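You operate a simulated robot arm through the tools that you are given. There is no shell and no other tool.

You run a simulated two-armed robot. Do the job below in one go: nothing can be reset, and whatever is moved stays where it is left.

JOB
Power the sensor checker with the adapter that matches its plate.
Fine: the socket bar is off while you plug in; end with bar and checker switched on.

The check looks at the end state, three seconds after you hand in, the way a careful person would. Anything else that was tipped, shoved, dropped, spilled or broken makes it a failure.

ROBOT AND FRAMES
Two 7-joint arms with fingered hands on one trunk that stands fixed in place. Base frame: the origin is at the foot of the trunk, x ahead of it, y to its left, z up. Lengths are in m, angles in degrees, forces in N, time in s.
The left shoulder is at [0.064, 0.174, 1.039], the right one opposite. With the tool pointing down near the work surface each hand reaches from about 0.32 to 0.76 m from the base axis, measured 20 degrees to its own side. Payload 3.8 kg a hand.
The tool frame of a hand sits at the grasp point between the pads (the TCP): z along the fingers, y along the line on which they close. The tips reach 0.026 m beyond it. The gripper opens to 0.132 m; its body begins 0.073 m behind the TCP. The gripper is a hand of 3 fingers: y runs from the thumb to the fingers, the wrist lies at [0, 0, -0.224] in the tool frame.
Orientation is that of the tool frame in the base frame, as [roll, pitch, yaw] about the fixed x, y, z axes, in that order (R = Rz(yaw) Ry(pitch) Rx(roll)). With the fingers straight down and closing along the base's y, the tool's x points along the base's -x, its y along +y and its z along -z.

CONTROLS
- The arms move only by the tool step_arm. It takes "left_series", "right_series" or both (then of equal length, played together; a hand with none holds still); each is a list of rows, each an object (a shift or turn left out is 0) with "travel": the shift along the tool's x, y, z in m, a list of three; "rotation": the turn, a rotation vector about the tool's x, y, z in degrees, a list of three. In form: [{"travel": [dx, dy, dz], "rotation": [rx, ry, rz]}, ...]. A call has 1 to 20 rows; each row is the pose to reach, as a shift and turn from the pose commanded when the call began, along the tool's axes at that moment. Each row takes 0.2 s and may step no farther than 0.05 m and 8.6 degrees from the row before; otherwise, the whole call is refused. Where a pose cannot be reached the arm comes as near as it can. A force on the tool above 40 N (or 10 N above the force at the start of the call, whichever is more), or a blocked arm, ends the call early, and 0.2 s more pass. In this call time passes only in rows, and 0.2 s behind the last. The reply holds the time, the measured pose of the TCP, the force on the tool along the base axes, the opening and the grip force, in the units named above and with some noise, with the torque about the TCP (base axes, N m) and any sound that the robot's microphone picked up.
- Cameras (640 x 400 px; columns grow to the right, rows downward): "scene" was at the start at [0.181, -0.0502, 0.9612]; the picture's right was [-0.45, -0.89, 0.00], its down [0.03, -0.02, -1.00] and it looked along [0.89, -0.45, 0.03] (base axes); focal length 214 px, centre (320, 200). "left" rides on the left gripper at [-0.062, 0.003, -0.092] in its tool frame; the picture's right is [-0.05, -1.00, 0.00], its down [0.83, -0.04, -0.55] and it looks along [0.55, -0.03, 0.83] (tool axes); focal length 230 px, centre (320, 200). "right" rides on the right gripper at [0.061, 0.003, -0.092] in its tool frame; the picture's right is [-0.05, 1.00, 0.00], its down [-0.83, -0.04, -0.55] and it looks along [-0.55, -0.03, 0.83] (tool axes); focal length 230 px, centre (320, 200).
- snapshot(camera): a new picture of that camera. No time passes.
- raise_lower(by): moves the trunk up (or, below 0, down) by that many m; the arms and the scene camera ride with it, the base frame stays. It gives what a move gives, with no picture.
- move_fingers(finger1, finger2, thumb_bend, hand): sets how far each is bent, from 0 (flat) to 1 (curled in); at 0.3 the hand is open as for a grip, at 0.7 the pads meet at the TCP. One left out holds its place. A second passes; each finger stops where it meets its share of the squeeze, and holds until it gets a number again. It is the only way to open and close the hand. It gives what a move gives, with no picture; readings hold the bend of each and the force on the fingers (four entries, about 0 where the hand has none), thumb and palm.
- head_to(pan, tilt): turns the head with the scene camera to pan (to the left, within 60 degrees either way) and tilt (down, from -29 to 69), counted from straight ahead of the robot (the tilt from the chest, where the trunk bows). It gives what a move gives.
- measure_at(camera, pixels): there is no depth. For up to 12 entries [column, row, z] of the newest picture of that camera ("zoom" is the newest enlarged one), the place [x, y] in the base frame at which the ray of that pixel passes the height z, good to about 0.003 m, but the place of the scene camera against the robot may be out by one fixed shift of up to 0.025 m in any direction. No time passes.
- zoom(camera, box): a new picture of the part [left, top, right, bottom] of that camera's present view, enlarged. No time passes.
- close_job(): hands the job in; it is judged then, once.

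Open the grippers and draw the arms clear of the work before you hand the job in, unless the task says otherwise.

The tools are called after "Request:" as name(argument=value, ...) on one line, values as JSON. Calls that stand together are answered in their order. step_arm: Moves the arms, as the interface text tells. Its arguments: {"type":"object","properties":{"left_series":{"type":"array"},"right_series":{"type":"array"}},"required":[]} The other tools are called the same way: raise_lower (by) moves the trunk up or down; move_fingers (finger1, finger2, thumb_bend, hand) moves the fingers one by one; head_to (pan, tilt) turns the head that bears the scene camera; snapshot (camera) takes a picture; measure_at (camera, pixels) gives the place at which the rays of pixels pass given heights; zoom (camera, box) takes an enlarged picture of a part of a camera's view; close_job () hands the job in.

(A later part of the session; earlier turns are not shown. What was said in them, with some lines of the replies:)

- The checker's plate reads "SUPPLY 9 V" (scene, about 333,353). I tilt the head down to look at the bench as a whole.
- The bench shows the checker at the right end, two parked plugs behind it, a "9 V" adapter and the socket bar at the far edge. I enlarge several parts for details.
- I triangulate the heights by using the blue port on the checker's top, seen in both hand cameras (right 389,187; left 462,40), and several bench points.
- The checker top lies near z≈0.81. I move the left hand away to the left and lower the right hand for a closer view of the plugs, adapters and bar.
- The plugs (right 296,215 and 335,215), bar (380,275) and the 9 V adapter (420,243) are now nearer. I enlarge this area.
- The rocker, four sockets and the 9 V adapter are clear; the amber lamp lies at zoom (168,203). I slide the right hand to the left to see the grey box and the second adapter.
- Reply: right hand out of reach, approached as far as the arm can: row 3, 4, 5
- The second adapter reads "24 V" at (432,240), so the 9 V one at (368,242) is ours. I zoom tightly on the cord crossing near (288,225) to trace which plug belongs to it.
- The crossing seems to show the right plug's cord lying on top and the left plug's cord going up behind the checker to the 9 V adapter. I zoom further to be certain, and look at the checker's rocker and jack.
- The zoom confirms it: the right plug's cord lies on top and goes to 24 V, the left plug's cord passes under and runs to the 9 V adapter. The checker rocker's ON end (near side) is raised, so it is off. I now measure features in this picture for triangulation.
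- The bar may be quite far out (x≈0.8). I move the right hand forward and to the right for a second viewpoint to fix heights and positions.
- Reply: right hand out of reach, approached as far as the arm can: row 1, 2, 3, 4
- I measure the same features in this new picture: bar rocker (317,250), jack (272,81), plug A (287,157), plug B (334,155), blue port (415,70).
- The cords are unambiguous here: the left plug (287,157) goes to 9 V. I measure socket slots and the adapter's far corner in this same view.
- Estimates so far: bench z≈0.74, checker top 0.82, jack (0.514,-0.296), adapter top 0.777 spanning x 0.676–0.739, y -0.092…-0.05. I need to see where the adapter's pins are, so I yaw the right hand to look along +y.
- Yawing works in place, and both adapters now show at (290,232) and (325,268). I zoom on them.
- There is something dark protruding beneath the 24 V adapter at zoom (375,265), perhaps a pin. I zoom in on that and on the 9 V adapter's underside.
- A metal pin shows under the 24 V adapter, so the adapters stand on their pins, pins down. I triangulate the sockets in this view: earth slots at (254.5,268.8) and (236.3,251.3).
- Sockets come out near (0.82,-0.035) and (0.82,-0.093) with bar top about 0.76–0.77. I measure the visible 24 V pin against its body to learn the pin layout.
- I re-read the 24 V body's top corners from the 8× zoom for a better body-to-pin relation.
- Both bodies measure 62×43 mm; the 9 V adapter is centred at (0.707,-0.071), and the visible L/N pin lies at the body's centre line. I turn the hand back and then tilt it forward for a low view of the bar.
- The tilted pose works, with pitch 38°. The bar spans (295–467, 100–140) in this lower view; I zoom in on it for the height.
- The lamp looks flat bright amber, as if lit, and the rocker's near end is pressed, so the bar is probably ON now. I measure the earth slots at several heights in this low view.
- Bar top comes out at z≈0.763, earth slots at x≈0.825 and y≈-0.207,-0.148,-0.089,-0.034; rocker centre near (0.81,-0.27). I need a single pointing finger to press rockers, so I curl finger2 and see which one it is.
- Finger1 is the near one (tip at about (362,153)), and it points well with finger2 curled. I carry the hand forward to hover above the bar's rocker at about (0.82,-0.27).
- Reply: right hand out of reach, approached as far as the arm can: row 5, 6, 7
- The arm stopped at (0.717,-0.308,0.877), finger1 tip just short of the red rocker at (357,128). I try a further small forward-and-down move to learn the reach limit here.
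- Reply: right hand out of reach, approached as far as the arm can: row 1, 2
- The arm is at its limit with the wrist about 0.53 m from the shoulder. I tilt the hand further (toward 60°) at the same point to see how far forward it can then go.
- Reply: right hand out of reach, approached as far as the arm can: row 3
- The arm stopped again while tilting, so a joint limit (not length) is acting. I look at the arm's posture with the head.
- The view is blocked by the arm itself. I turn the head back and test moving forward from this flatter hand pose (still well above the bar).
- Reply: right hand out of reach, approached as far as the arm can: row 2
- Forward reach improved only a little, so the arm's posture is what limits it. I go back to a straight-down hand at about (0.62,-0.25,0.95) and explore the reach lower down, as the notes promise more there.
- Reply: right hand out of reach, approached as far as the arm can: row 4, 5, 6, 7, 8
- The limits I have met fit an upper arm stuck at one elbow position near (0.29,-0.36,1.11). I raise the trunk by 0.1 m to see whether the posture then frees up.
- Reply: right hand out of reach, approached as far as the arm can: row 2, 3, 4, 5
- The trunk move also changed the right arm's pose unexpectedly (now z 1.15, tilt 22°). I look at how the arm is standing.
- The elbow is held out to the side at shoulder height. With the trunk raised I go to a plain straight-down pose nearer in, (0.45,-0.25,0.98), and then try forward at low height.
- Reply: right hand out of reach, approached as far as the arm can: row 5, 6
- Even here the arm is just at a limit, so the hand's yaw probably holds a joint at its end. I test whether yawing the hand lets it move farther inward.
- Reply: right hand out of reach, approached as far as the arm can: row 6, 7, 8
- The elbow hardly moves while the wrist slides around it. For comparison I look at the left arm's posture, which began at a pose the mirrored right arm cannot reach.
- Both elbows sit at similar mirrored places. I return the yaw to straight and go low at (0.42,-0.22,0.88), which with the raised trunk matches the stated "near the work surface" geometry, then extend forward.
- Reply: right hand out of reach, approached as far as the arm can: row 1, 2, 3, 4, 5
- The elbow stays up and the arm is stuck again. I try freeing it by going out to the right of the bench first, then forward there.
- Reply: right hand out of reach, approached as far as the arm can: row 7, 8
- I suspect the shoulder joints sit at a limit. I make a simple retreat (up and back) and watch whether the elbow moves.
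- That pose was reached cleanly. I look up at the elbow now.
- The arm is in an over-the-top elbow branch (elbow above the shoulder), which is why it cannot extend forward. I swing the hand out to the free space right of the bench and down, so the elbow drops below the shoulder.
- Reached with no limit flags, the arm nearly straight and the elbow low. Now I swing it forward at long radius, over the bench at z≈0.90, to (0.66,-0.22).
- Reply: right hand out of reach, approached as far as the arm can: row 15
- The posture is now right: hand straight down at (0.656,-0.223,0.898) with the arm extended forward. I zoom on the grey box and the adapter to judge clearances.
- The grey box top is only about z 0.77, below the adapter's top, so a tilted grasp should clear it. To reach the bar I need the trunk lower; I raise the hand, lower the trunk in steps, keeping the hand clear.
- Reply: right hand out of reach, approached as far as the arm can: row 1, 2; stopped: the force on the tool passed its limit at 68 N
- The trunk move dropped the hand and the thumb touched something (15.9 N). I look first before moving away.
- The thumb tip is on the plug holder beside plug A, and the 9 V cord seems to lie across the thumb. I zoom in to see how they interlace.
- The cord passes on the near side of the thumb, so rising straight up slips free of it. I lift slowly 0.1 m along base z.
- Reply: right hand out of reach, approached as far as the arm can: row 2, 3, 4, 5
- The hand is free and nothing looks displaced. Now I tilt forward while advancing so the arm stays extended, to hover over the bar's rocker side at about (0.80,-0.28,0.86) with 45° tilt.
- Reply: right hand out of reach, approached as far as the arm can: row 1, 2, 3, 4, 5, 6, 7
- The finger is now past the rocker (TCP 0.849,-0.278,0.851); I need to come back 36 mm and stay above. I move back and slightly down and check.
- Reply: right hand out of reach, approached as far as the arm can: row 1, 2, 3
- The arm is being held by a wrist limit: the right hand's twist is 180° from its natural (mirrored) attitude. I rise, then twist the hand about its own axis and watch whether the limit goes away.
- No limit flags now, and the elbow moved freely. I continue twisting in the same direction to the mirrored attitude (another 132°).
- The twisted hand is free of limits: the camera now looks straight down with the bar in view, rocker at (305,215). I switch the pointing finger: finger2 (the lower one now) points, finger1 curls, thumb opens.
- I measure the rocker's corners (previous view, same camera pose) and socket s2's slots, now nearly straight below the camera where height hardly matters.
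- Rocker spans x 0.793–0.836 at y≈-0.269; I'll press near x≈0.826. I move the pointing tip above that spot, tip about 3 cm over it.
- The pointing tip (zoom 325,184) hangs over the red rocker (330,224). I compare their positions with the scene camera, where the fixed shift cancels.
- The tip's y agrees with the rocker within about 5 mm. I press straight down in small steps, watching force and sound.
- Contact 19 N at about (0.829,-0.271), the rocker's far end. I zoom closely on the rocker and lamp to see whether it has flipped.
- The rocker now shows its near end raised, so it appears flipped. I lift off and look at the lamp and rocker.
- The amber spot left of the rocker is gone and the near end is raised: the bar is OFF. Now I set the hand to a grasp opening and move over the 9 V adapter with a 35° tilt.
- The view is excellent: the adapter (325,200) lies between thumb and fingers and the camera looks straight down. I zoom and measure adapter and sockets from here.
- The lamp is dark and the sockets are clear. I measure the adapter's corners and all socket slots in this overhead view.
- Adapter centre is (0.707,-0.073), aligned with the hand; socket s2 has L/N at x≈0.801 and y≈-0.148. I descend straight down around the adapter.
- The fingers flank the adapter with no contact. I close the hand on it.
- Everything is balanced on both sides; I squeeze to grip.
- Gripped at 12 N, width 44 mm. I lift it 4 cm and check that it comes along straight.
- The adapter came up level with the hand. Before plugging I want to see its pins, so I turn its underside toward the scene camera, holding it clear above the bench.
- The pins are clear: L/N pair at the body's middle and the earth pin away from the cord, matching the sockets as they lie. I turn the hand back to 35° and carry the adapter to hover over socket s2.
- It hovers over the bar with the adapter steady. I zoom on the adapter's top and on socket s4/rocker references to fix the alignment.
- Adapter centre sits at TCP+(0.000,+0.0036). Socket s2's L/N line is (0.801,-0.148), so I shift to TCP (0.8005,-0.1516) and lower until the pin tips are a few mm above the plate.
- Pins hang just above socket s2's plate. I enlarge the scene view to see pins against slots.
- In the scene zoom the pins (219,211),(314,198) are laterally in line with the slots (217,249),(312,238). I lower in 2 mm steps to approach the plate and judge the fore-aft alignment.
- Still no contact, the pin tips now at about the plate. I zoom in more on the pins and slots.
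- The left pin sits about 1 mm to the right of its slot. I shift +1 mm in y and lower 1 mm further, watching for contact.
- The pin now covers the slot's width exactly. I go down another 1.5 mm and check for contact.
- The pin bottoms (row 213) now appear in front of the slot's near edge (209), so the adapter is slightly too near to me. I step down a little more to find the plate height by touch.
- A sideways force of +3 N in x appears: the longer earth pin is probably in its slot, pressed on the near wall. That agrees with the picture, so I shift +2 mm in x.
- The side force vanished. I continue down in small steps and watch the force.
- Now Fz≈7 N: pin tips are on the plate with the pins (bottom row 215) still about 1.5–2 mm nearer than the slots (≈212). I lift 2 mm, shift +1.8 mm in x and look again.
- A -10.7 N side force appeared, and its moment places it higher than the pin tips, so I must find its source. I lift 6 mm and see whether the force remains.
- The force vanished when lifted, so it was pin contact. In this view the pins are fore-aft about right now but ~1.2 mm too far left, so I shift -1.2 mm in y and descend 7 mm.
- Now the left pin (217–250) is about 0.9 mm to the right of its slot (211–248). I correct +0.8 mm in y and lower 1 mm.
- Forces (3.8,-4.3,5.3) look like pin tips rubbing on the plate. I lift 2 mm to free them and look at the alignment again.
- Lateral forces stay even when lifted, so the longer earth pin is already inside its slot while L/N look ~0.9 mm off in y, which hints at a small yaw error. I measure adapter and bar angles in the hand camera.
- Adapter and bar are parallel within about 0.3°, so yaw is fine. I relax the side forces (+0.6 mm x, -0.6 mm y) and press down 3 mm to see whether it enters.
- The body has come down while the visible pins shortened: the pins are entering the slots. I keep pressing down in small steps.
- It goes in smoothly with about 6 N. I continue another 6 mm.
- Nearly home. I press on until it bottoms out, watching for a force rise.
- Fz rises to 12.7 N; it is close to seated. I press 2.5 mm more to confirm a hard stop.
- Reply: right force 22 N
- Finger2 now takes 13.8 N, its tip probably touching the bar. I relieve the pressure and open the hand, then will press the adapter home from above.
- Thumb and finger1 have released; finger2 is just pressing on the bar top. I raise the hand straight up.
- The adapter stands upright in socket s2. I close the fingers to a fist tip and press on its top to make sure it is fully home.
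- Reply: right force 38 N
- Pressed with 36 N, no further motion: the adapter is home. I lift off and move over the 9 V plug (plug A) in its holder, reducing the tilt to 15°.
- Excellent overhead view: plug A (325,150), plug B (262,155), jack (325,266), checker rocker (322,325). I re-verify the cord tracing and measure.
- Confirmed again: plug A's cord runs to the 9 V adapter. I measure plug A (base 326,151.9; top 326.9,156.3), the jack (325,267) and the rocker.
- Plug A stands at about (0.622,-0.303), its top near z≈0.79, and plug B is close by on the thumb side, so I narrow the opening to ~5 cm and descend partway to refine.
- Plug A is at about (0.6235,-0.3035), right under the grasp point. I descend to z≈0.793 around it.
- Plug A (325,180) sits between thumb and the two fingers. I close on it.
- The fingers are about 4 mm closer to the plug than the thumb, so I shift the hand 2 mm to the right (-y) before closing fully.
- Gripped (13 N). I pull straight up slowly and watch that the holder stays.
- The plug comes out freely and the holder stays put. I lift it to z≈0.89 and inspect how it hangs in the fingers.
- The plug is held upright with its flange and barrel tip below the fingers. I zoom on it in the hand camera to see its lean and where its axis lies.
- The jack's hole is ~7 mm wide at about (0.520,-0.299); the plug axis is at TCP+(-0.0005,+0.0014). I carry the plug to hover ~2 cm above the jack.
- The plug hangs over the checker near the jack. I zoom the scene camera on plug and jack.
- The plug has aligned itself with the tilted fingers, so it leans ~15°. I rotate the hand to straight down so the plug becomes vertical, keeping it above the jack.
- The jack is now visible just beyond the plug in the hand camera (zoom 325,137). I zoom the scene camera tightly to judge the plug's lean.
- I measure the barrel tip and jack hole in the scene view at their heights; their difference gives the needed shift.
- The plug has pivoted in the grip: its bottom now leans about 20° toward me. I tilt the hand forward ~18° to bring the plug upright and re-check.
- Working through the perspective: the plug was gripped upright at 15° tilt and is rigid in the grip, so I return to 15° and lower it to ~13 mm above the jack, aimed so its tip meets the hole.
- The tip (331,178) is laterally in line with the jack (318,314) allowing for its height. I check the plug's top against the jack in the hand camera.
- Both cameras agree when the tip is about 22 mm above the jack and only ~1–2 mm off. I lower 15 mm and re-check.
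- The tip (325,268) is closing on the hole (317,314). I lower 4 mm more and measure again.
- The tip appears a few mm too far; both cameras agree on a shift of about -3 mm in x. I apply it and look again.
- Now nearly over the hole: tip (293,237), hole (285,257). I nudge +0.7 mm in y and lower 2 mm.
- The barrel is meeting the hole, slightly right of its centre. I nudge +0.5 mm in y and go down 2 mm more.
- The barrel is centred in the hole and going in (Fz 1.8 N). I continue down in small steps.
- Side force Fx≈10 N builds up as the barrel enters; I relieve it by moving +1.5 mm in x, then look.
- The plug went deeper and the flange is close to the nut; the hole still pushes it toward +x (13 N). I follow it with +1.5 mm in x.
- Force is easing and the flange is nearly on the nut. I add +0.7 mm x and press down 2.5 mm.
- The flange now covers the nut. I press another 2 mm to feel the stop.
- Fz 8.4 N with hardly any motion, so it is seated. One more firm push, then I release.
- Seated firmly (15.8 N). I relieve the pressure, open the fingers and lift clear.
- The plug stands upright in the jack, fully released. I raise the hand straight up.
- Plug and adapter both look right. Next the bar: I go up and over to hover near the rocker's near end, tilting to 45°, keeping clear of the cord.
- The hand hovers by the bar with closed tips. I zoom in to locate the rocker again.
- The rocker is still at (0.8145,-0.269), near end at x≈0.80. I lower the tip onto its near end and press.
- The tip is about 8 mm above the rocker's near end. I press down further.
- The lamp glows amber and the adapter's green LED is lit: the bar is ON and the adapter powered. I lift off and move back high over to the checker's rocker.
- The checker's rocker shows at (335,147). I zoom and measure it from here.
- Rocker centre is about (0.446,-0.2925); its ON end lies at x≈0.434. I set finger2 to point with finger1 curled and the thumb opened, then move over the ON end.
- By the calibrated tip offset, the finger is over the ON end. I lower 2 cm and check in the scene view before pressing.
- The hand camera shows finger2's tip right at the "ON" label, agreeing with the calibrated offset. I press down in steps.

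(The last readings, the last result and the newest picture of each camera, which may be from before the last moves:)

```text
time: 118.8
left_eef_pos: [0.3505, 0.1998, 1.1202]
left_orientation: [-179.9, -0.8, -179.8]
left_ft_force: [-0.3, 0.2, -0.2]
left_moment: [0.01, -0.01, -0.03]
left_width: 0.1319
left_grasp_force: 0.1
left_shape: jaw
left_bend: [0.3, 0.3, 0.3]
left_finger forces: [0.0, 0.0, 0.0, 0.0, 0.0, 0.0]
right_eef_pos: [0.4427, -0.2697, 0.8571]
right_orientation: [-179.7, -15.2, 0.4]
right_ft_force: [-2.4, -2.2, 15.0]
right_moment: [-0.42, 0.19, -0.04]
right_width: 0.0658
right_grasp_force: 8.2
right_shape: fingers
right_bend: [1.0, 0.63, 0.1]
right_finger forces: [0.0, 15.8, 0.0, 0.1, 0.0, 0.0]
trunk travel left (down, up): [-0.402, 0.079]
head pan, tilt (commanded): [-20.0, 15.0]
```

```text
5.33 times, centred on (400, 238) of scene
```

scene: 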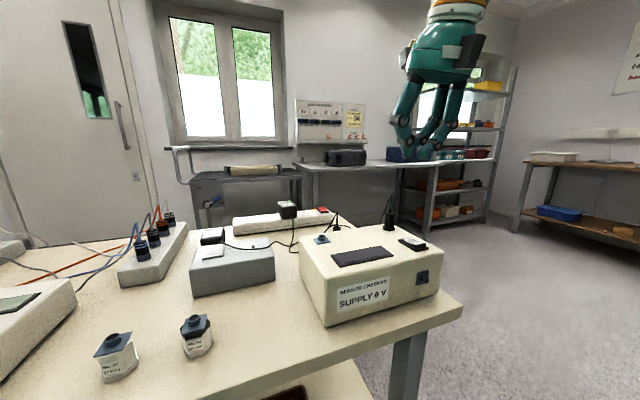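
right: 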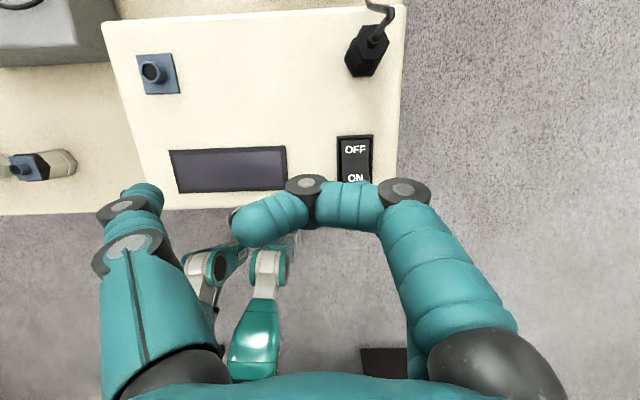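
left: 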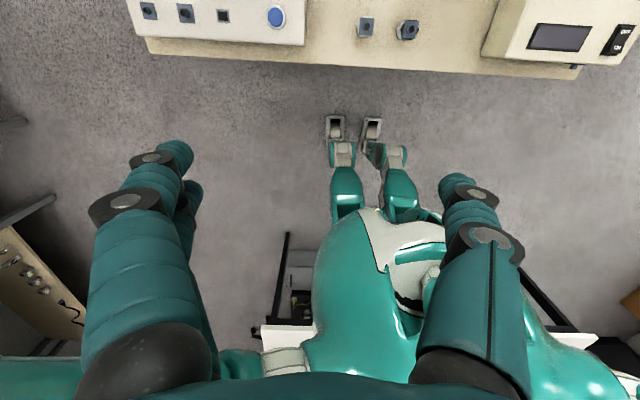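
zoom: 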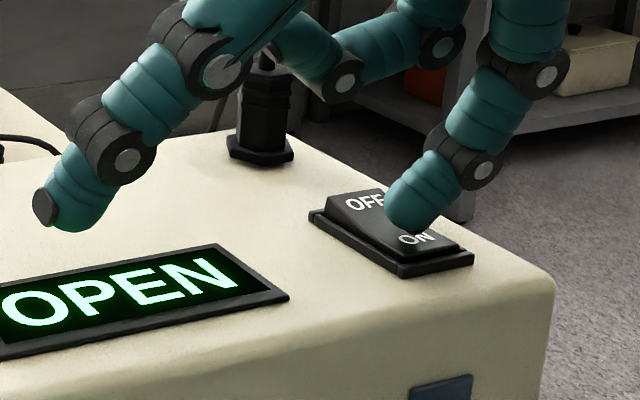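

The display lights up "OPEN" and the rocker is over to ON: the checker is running. I lift the hand straight up, away from plug and cord.

Request:
step_arm(right_series=[{"travel": [0.0052, 0, -0.0193]}, {"travel": [0.0155, 0, -0.058]}, {"travel": [0.0259, 0, -0.0966]}, {"travel": [0.0363, 0, -0.1352]}, {"travel": [0.044, 0, -0.1642]}])

Request:
snapshot(camera="scene")

Request:
snapshot(camera="right")

```text
time: 120.0
left_eef_pos: [0.3518, 0.2001, 1.12]
left_orientation: [180.0, -0.9, -179.9]
left_ft_force: [0.0, -0.1, -0.5]
left_moment: [0.0, 0.04, -0.02]
left_width: 0.1317
left_grasp_force: 0.0
left_shape: jaw
left_bend: [0.3, 0.3, 0.3]
left_finger forces: [0.0, 0.0, 0.0, 0.0, 0.0, 0.0]
right_eef_pos: [0.4407, -0.2715, 1.0249]
right_orientation: [-179.8, -14.8, 0.4]
right_ft_force: [0.0, 1.4, -0.7]
right_moment: [0.01, -0.02, 0.02]
right_width: 0.0656
right_grasp_force: 0.1
right_shape: fingers
right_bend: [1.0, 0.6, 0.1]
right_finger forces: [0.1, 0.0, 0.0, 0.0, 0.1, 0.0]
trunk travel left (down, up): [-0.402, 0.079]
head pan, tilt (commanded): [-20.0, 15.0]
```

```text
taken
```

scene: 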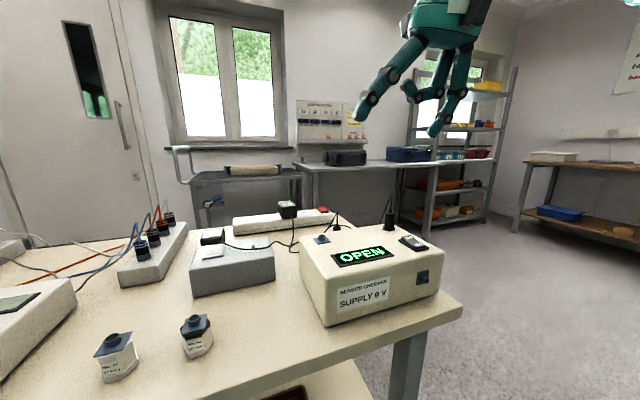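

```text
taken
```

right: 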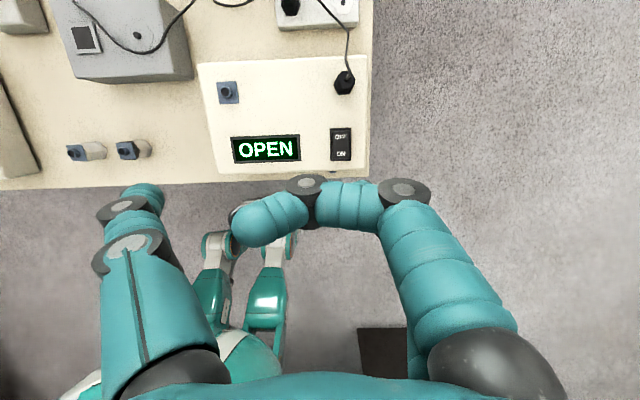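

The checker shows "OPEN". I open the hand, draw the right arm away to the side, and check the bar and adapter once more.

Request:
move_fingers(hand="right", finger1=0.3, finger2=0.3, thumb_bend=0.3)

Request:
step_arm(right_series=[{"travel": [0.0, 0.04, -0.01]}, {"travel": [-0.01, 0.08, -0.02]}, {"travel": [-0.02, 0.12, -0.03]}, {"travel": [-0.03, 0.16, -0.04]}])

Request:
zoom(camera="scene", box=[190, 180, 350, 280])

Request:
zoom(camera="scene", box=[260, 190, 460, 300])

```text
time: 121.0
left_eef_pos: [0.3523, 0.1997, 1.1201]
left_orientation: [-180.0, -1.0, 179.9]
left_ft_force: [-0.1, 1.3, -0.4]
left_moment: [0.0, 0.02, 0.04]
left_width: 0.1317
left_grasp_force: 0.1
left_shape: jaw
left_bend: [0.3, 0.3, 0.3]
left_finger forces: [0.1, 0.0, 0.1, 0.0, 0.0, 0.1]
right_eef_pos: [0.4411, -0.2704, 1.0246]
right_orientation: [-179.8, -14.9, 0.4]
right_ft_force: [-0.1, -0.3, -0.7]
right_moment: [-0.02, 0.0, 0.0]
right_width: 0.1344
right_grasp_force: 0.0
right_shape: fingers
right_bend: [0.3, 0.3, 0.3]
right_finger forces: [0.0, 0.0, 0.0, 0.0, 0.0, 0.1]
trunk travel left (down, up): [-0.402, 0.079]
head pan, tilt (commanded): [-20.0, 15.0]
```

```text
time: 122.0
left_eef_pos: [0.3516, 0.1974, 1.1201]
left_orientation: [180.0, -0.9, -180.0]
left_ft_force: [-0.1, -0.3, 0.5]
left_moment: [0.03, -0.02, -0.02]
left_width: 0.1318
left_grasp_force: 0.1
left_shape: jaw
left_bend: [0.3, 0.3, 0.3]
left_finger forces: [0.0, 0.1, 0.0, 0.0, 0.1, 0.0]
right_eef_pos: [0.4052, -0.4368, 1.0552]
right_orientation: [-179.7, -14.8, 0.3]
right_ft_force: [0.3, 0.0, 0.2]
right_moment: [0.01, 0.0, -0.01]
right_width: 0.1345
right_grasp_force: 0.1
right_shape: fingers
right_bend: [0.3, 0.3, 0.3]
right_finger forces: [0.0, 0.0, 0.0, 0.1, 0.0, 0.0]
trunk travel left (down, up): [-0.402, 0.079]
head pan, tilt (commanded): [-20.0, 15.0]
```

```text
4.00 times, centred on (270, 230) of scene
```

zoom: 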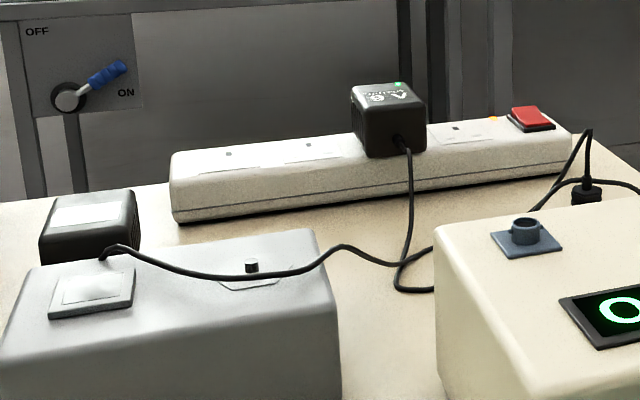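

```text
3.20 times, centred on (360, 245) of scene
```

zoom: 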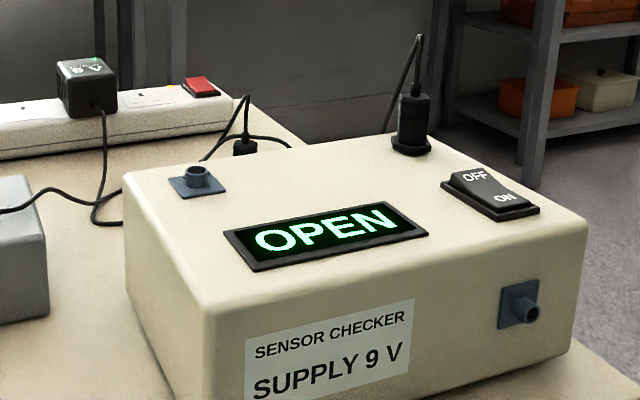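

The bar lamp is amber, the adapter's LED is green and the checker shows "OPEN" with its rocker at ON. The 24 V adapter and its plug look undisturbed, and both hands are open and clear, so I hand in.

Request:
close_job()

```text
The job is handed in.
```

The sensor checker is running on the 9 V adapter, matching its "SUPPLY 9 V" plate, and the job is handed in.

- **Plugging in:** The socket bar was on at the start, so I switched it off first. I then plugged the 9 V adapter into the bar's second socket from the switch and pushed its plug fully into the checker's jack.
- **End state:** The bar is switched on with its amber lamp lit, and the adapter's green light is on. The checker's rocker is at ON and its display reads "OPEN".
- **Contact to note:** While I was lowering the trunk, the right hand dropped and its thumb pressed on the plug holder, hard enough to trip the force stop. I lifted straight off, and in the pictures neither the holder nor the plugs had moved.
- **Everything else:** The 24 V adapter and its parked plug look undisturbed. Both hands are open and clear of the work.
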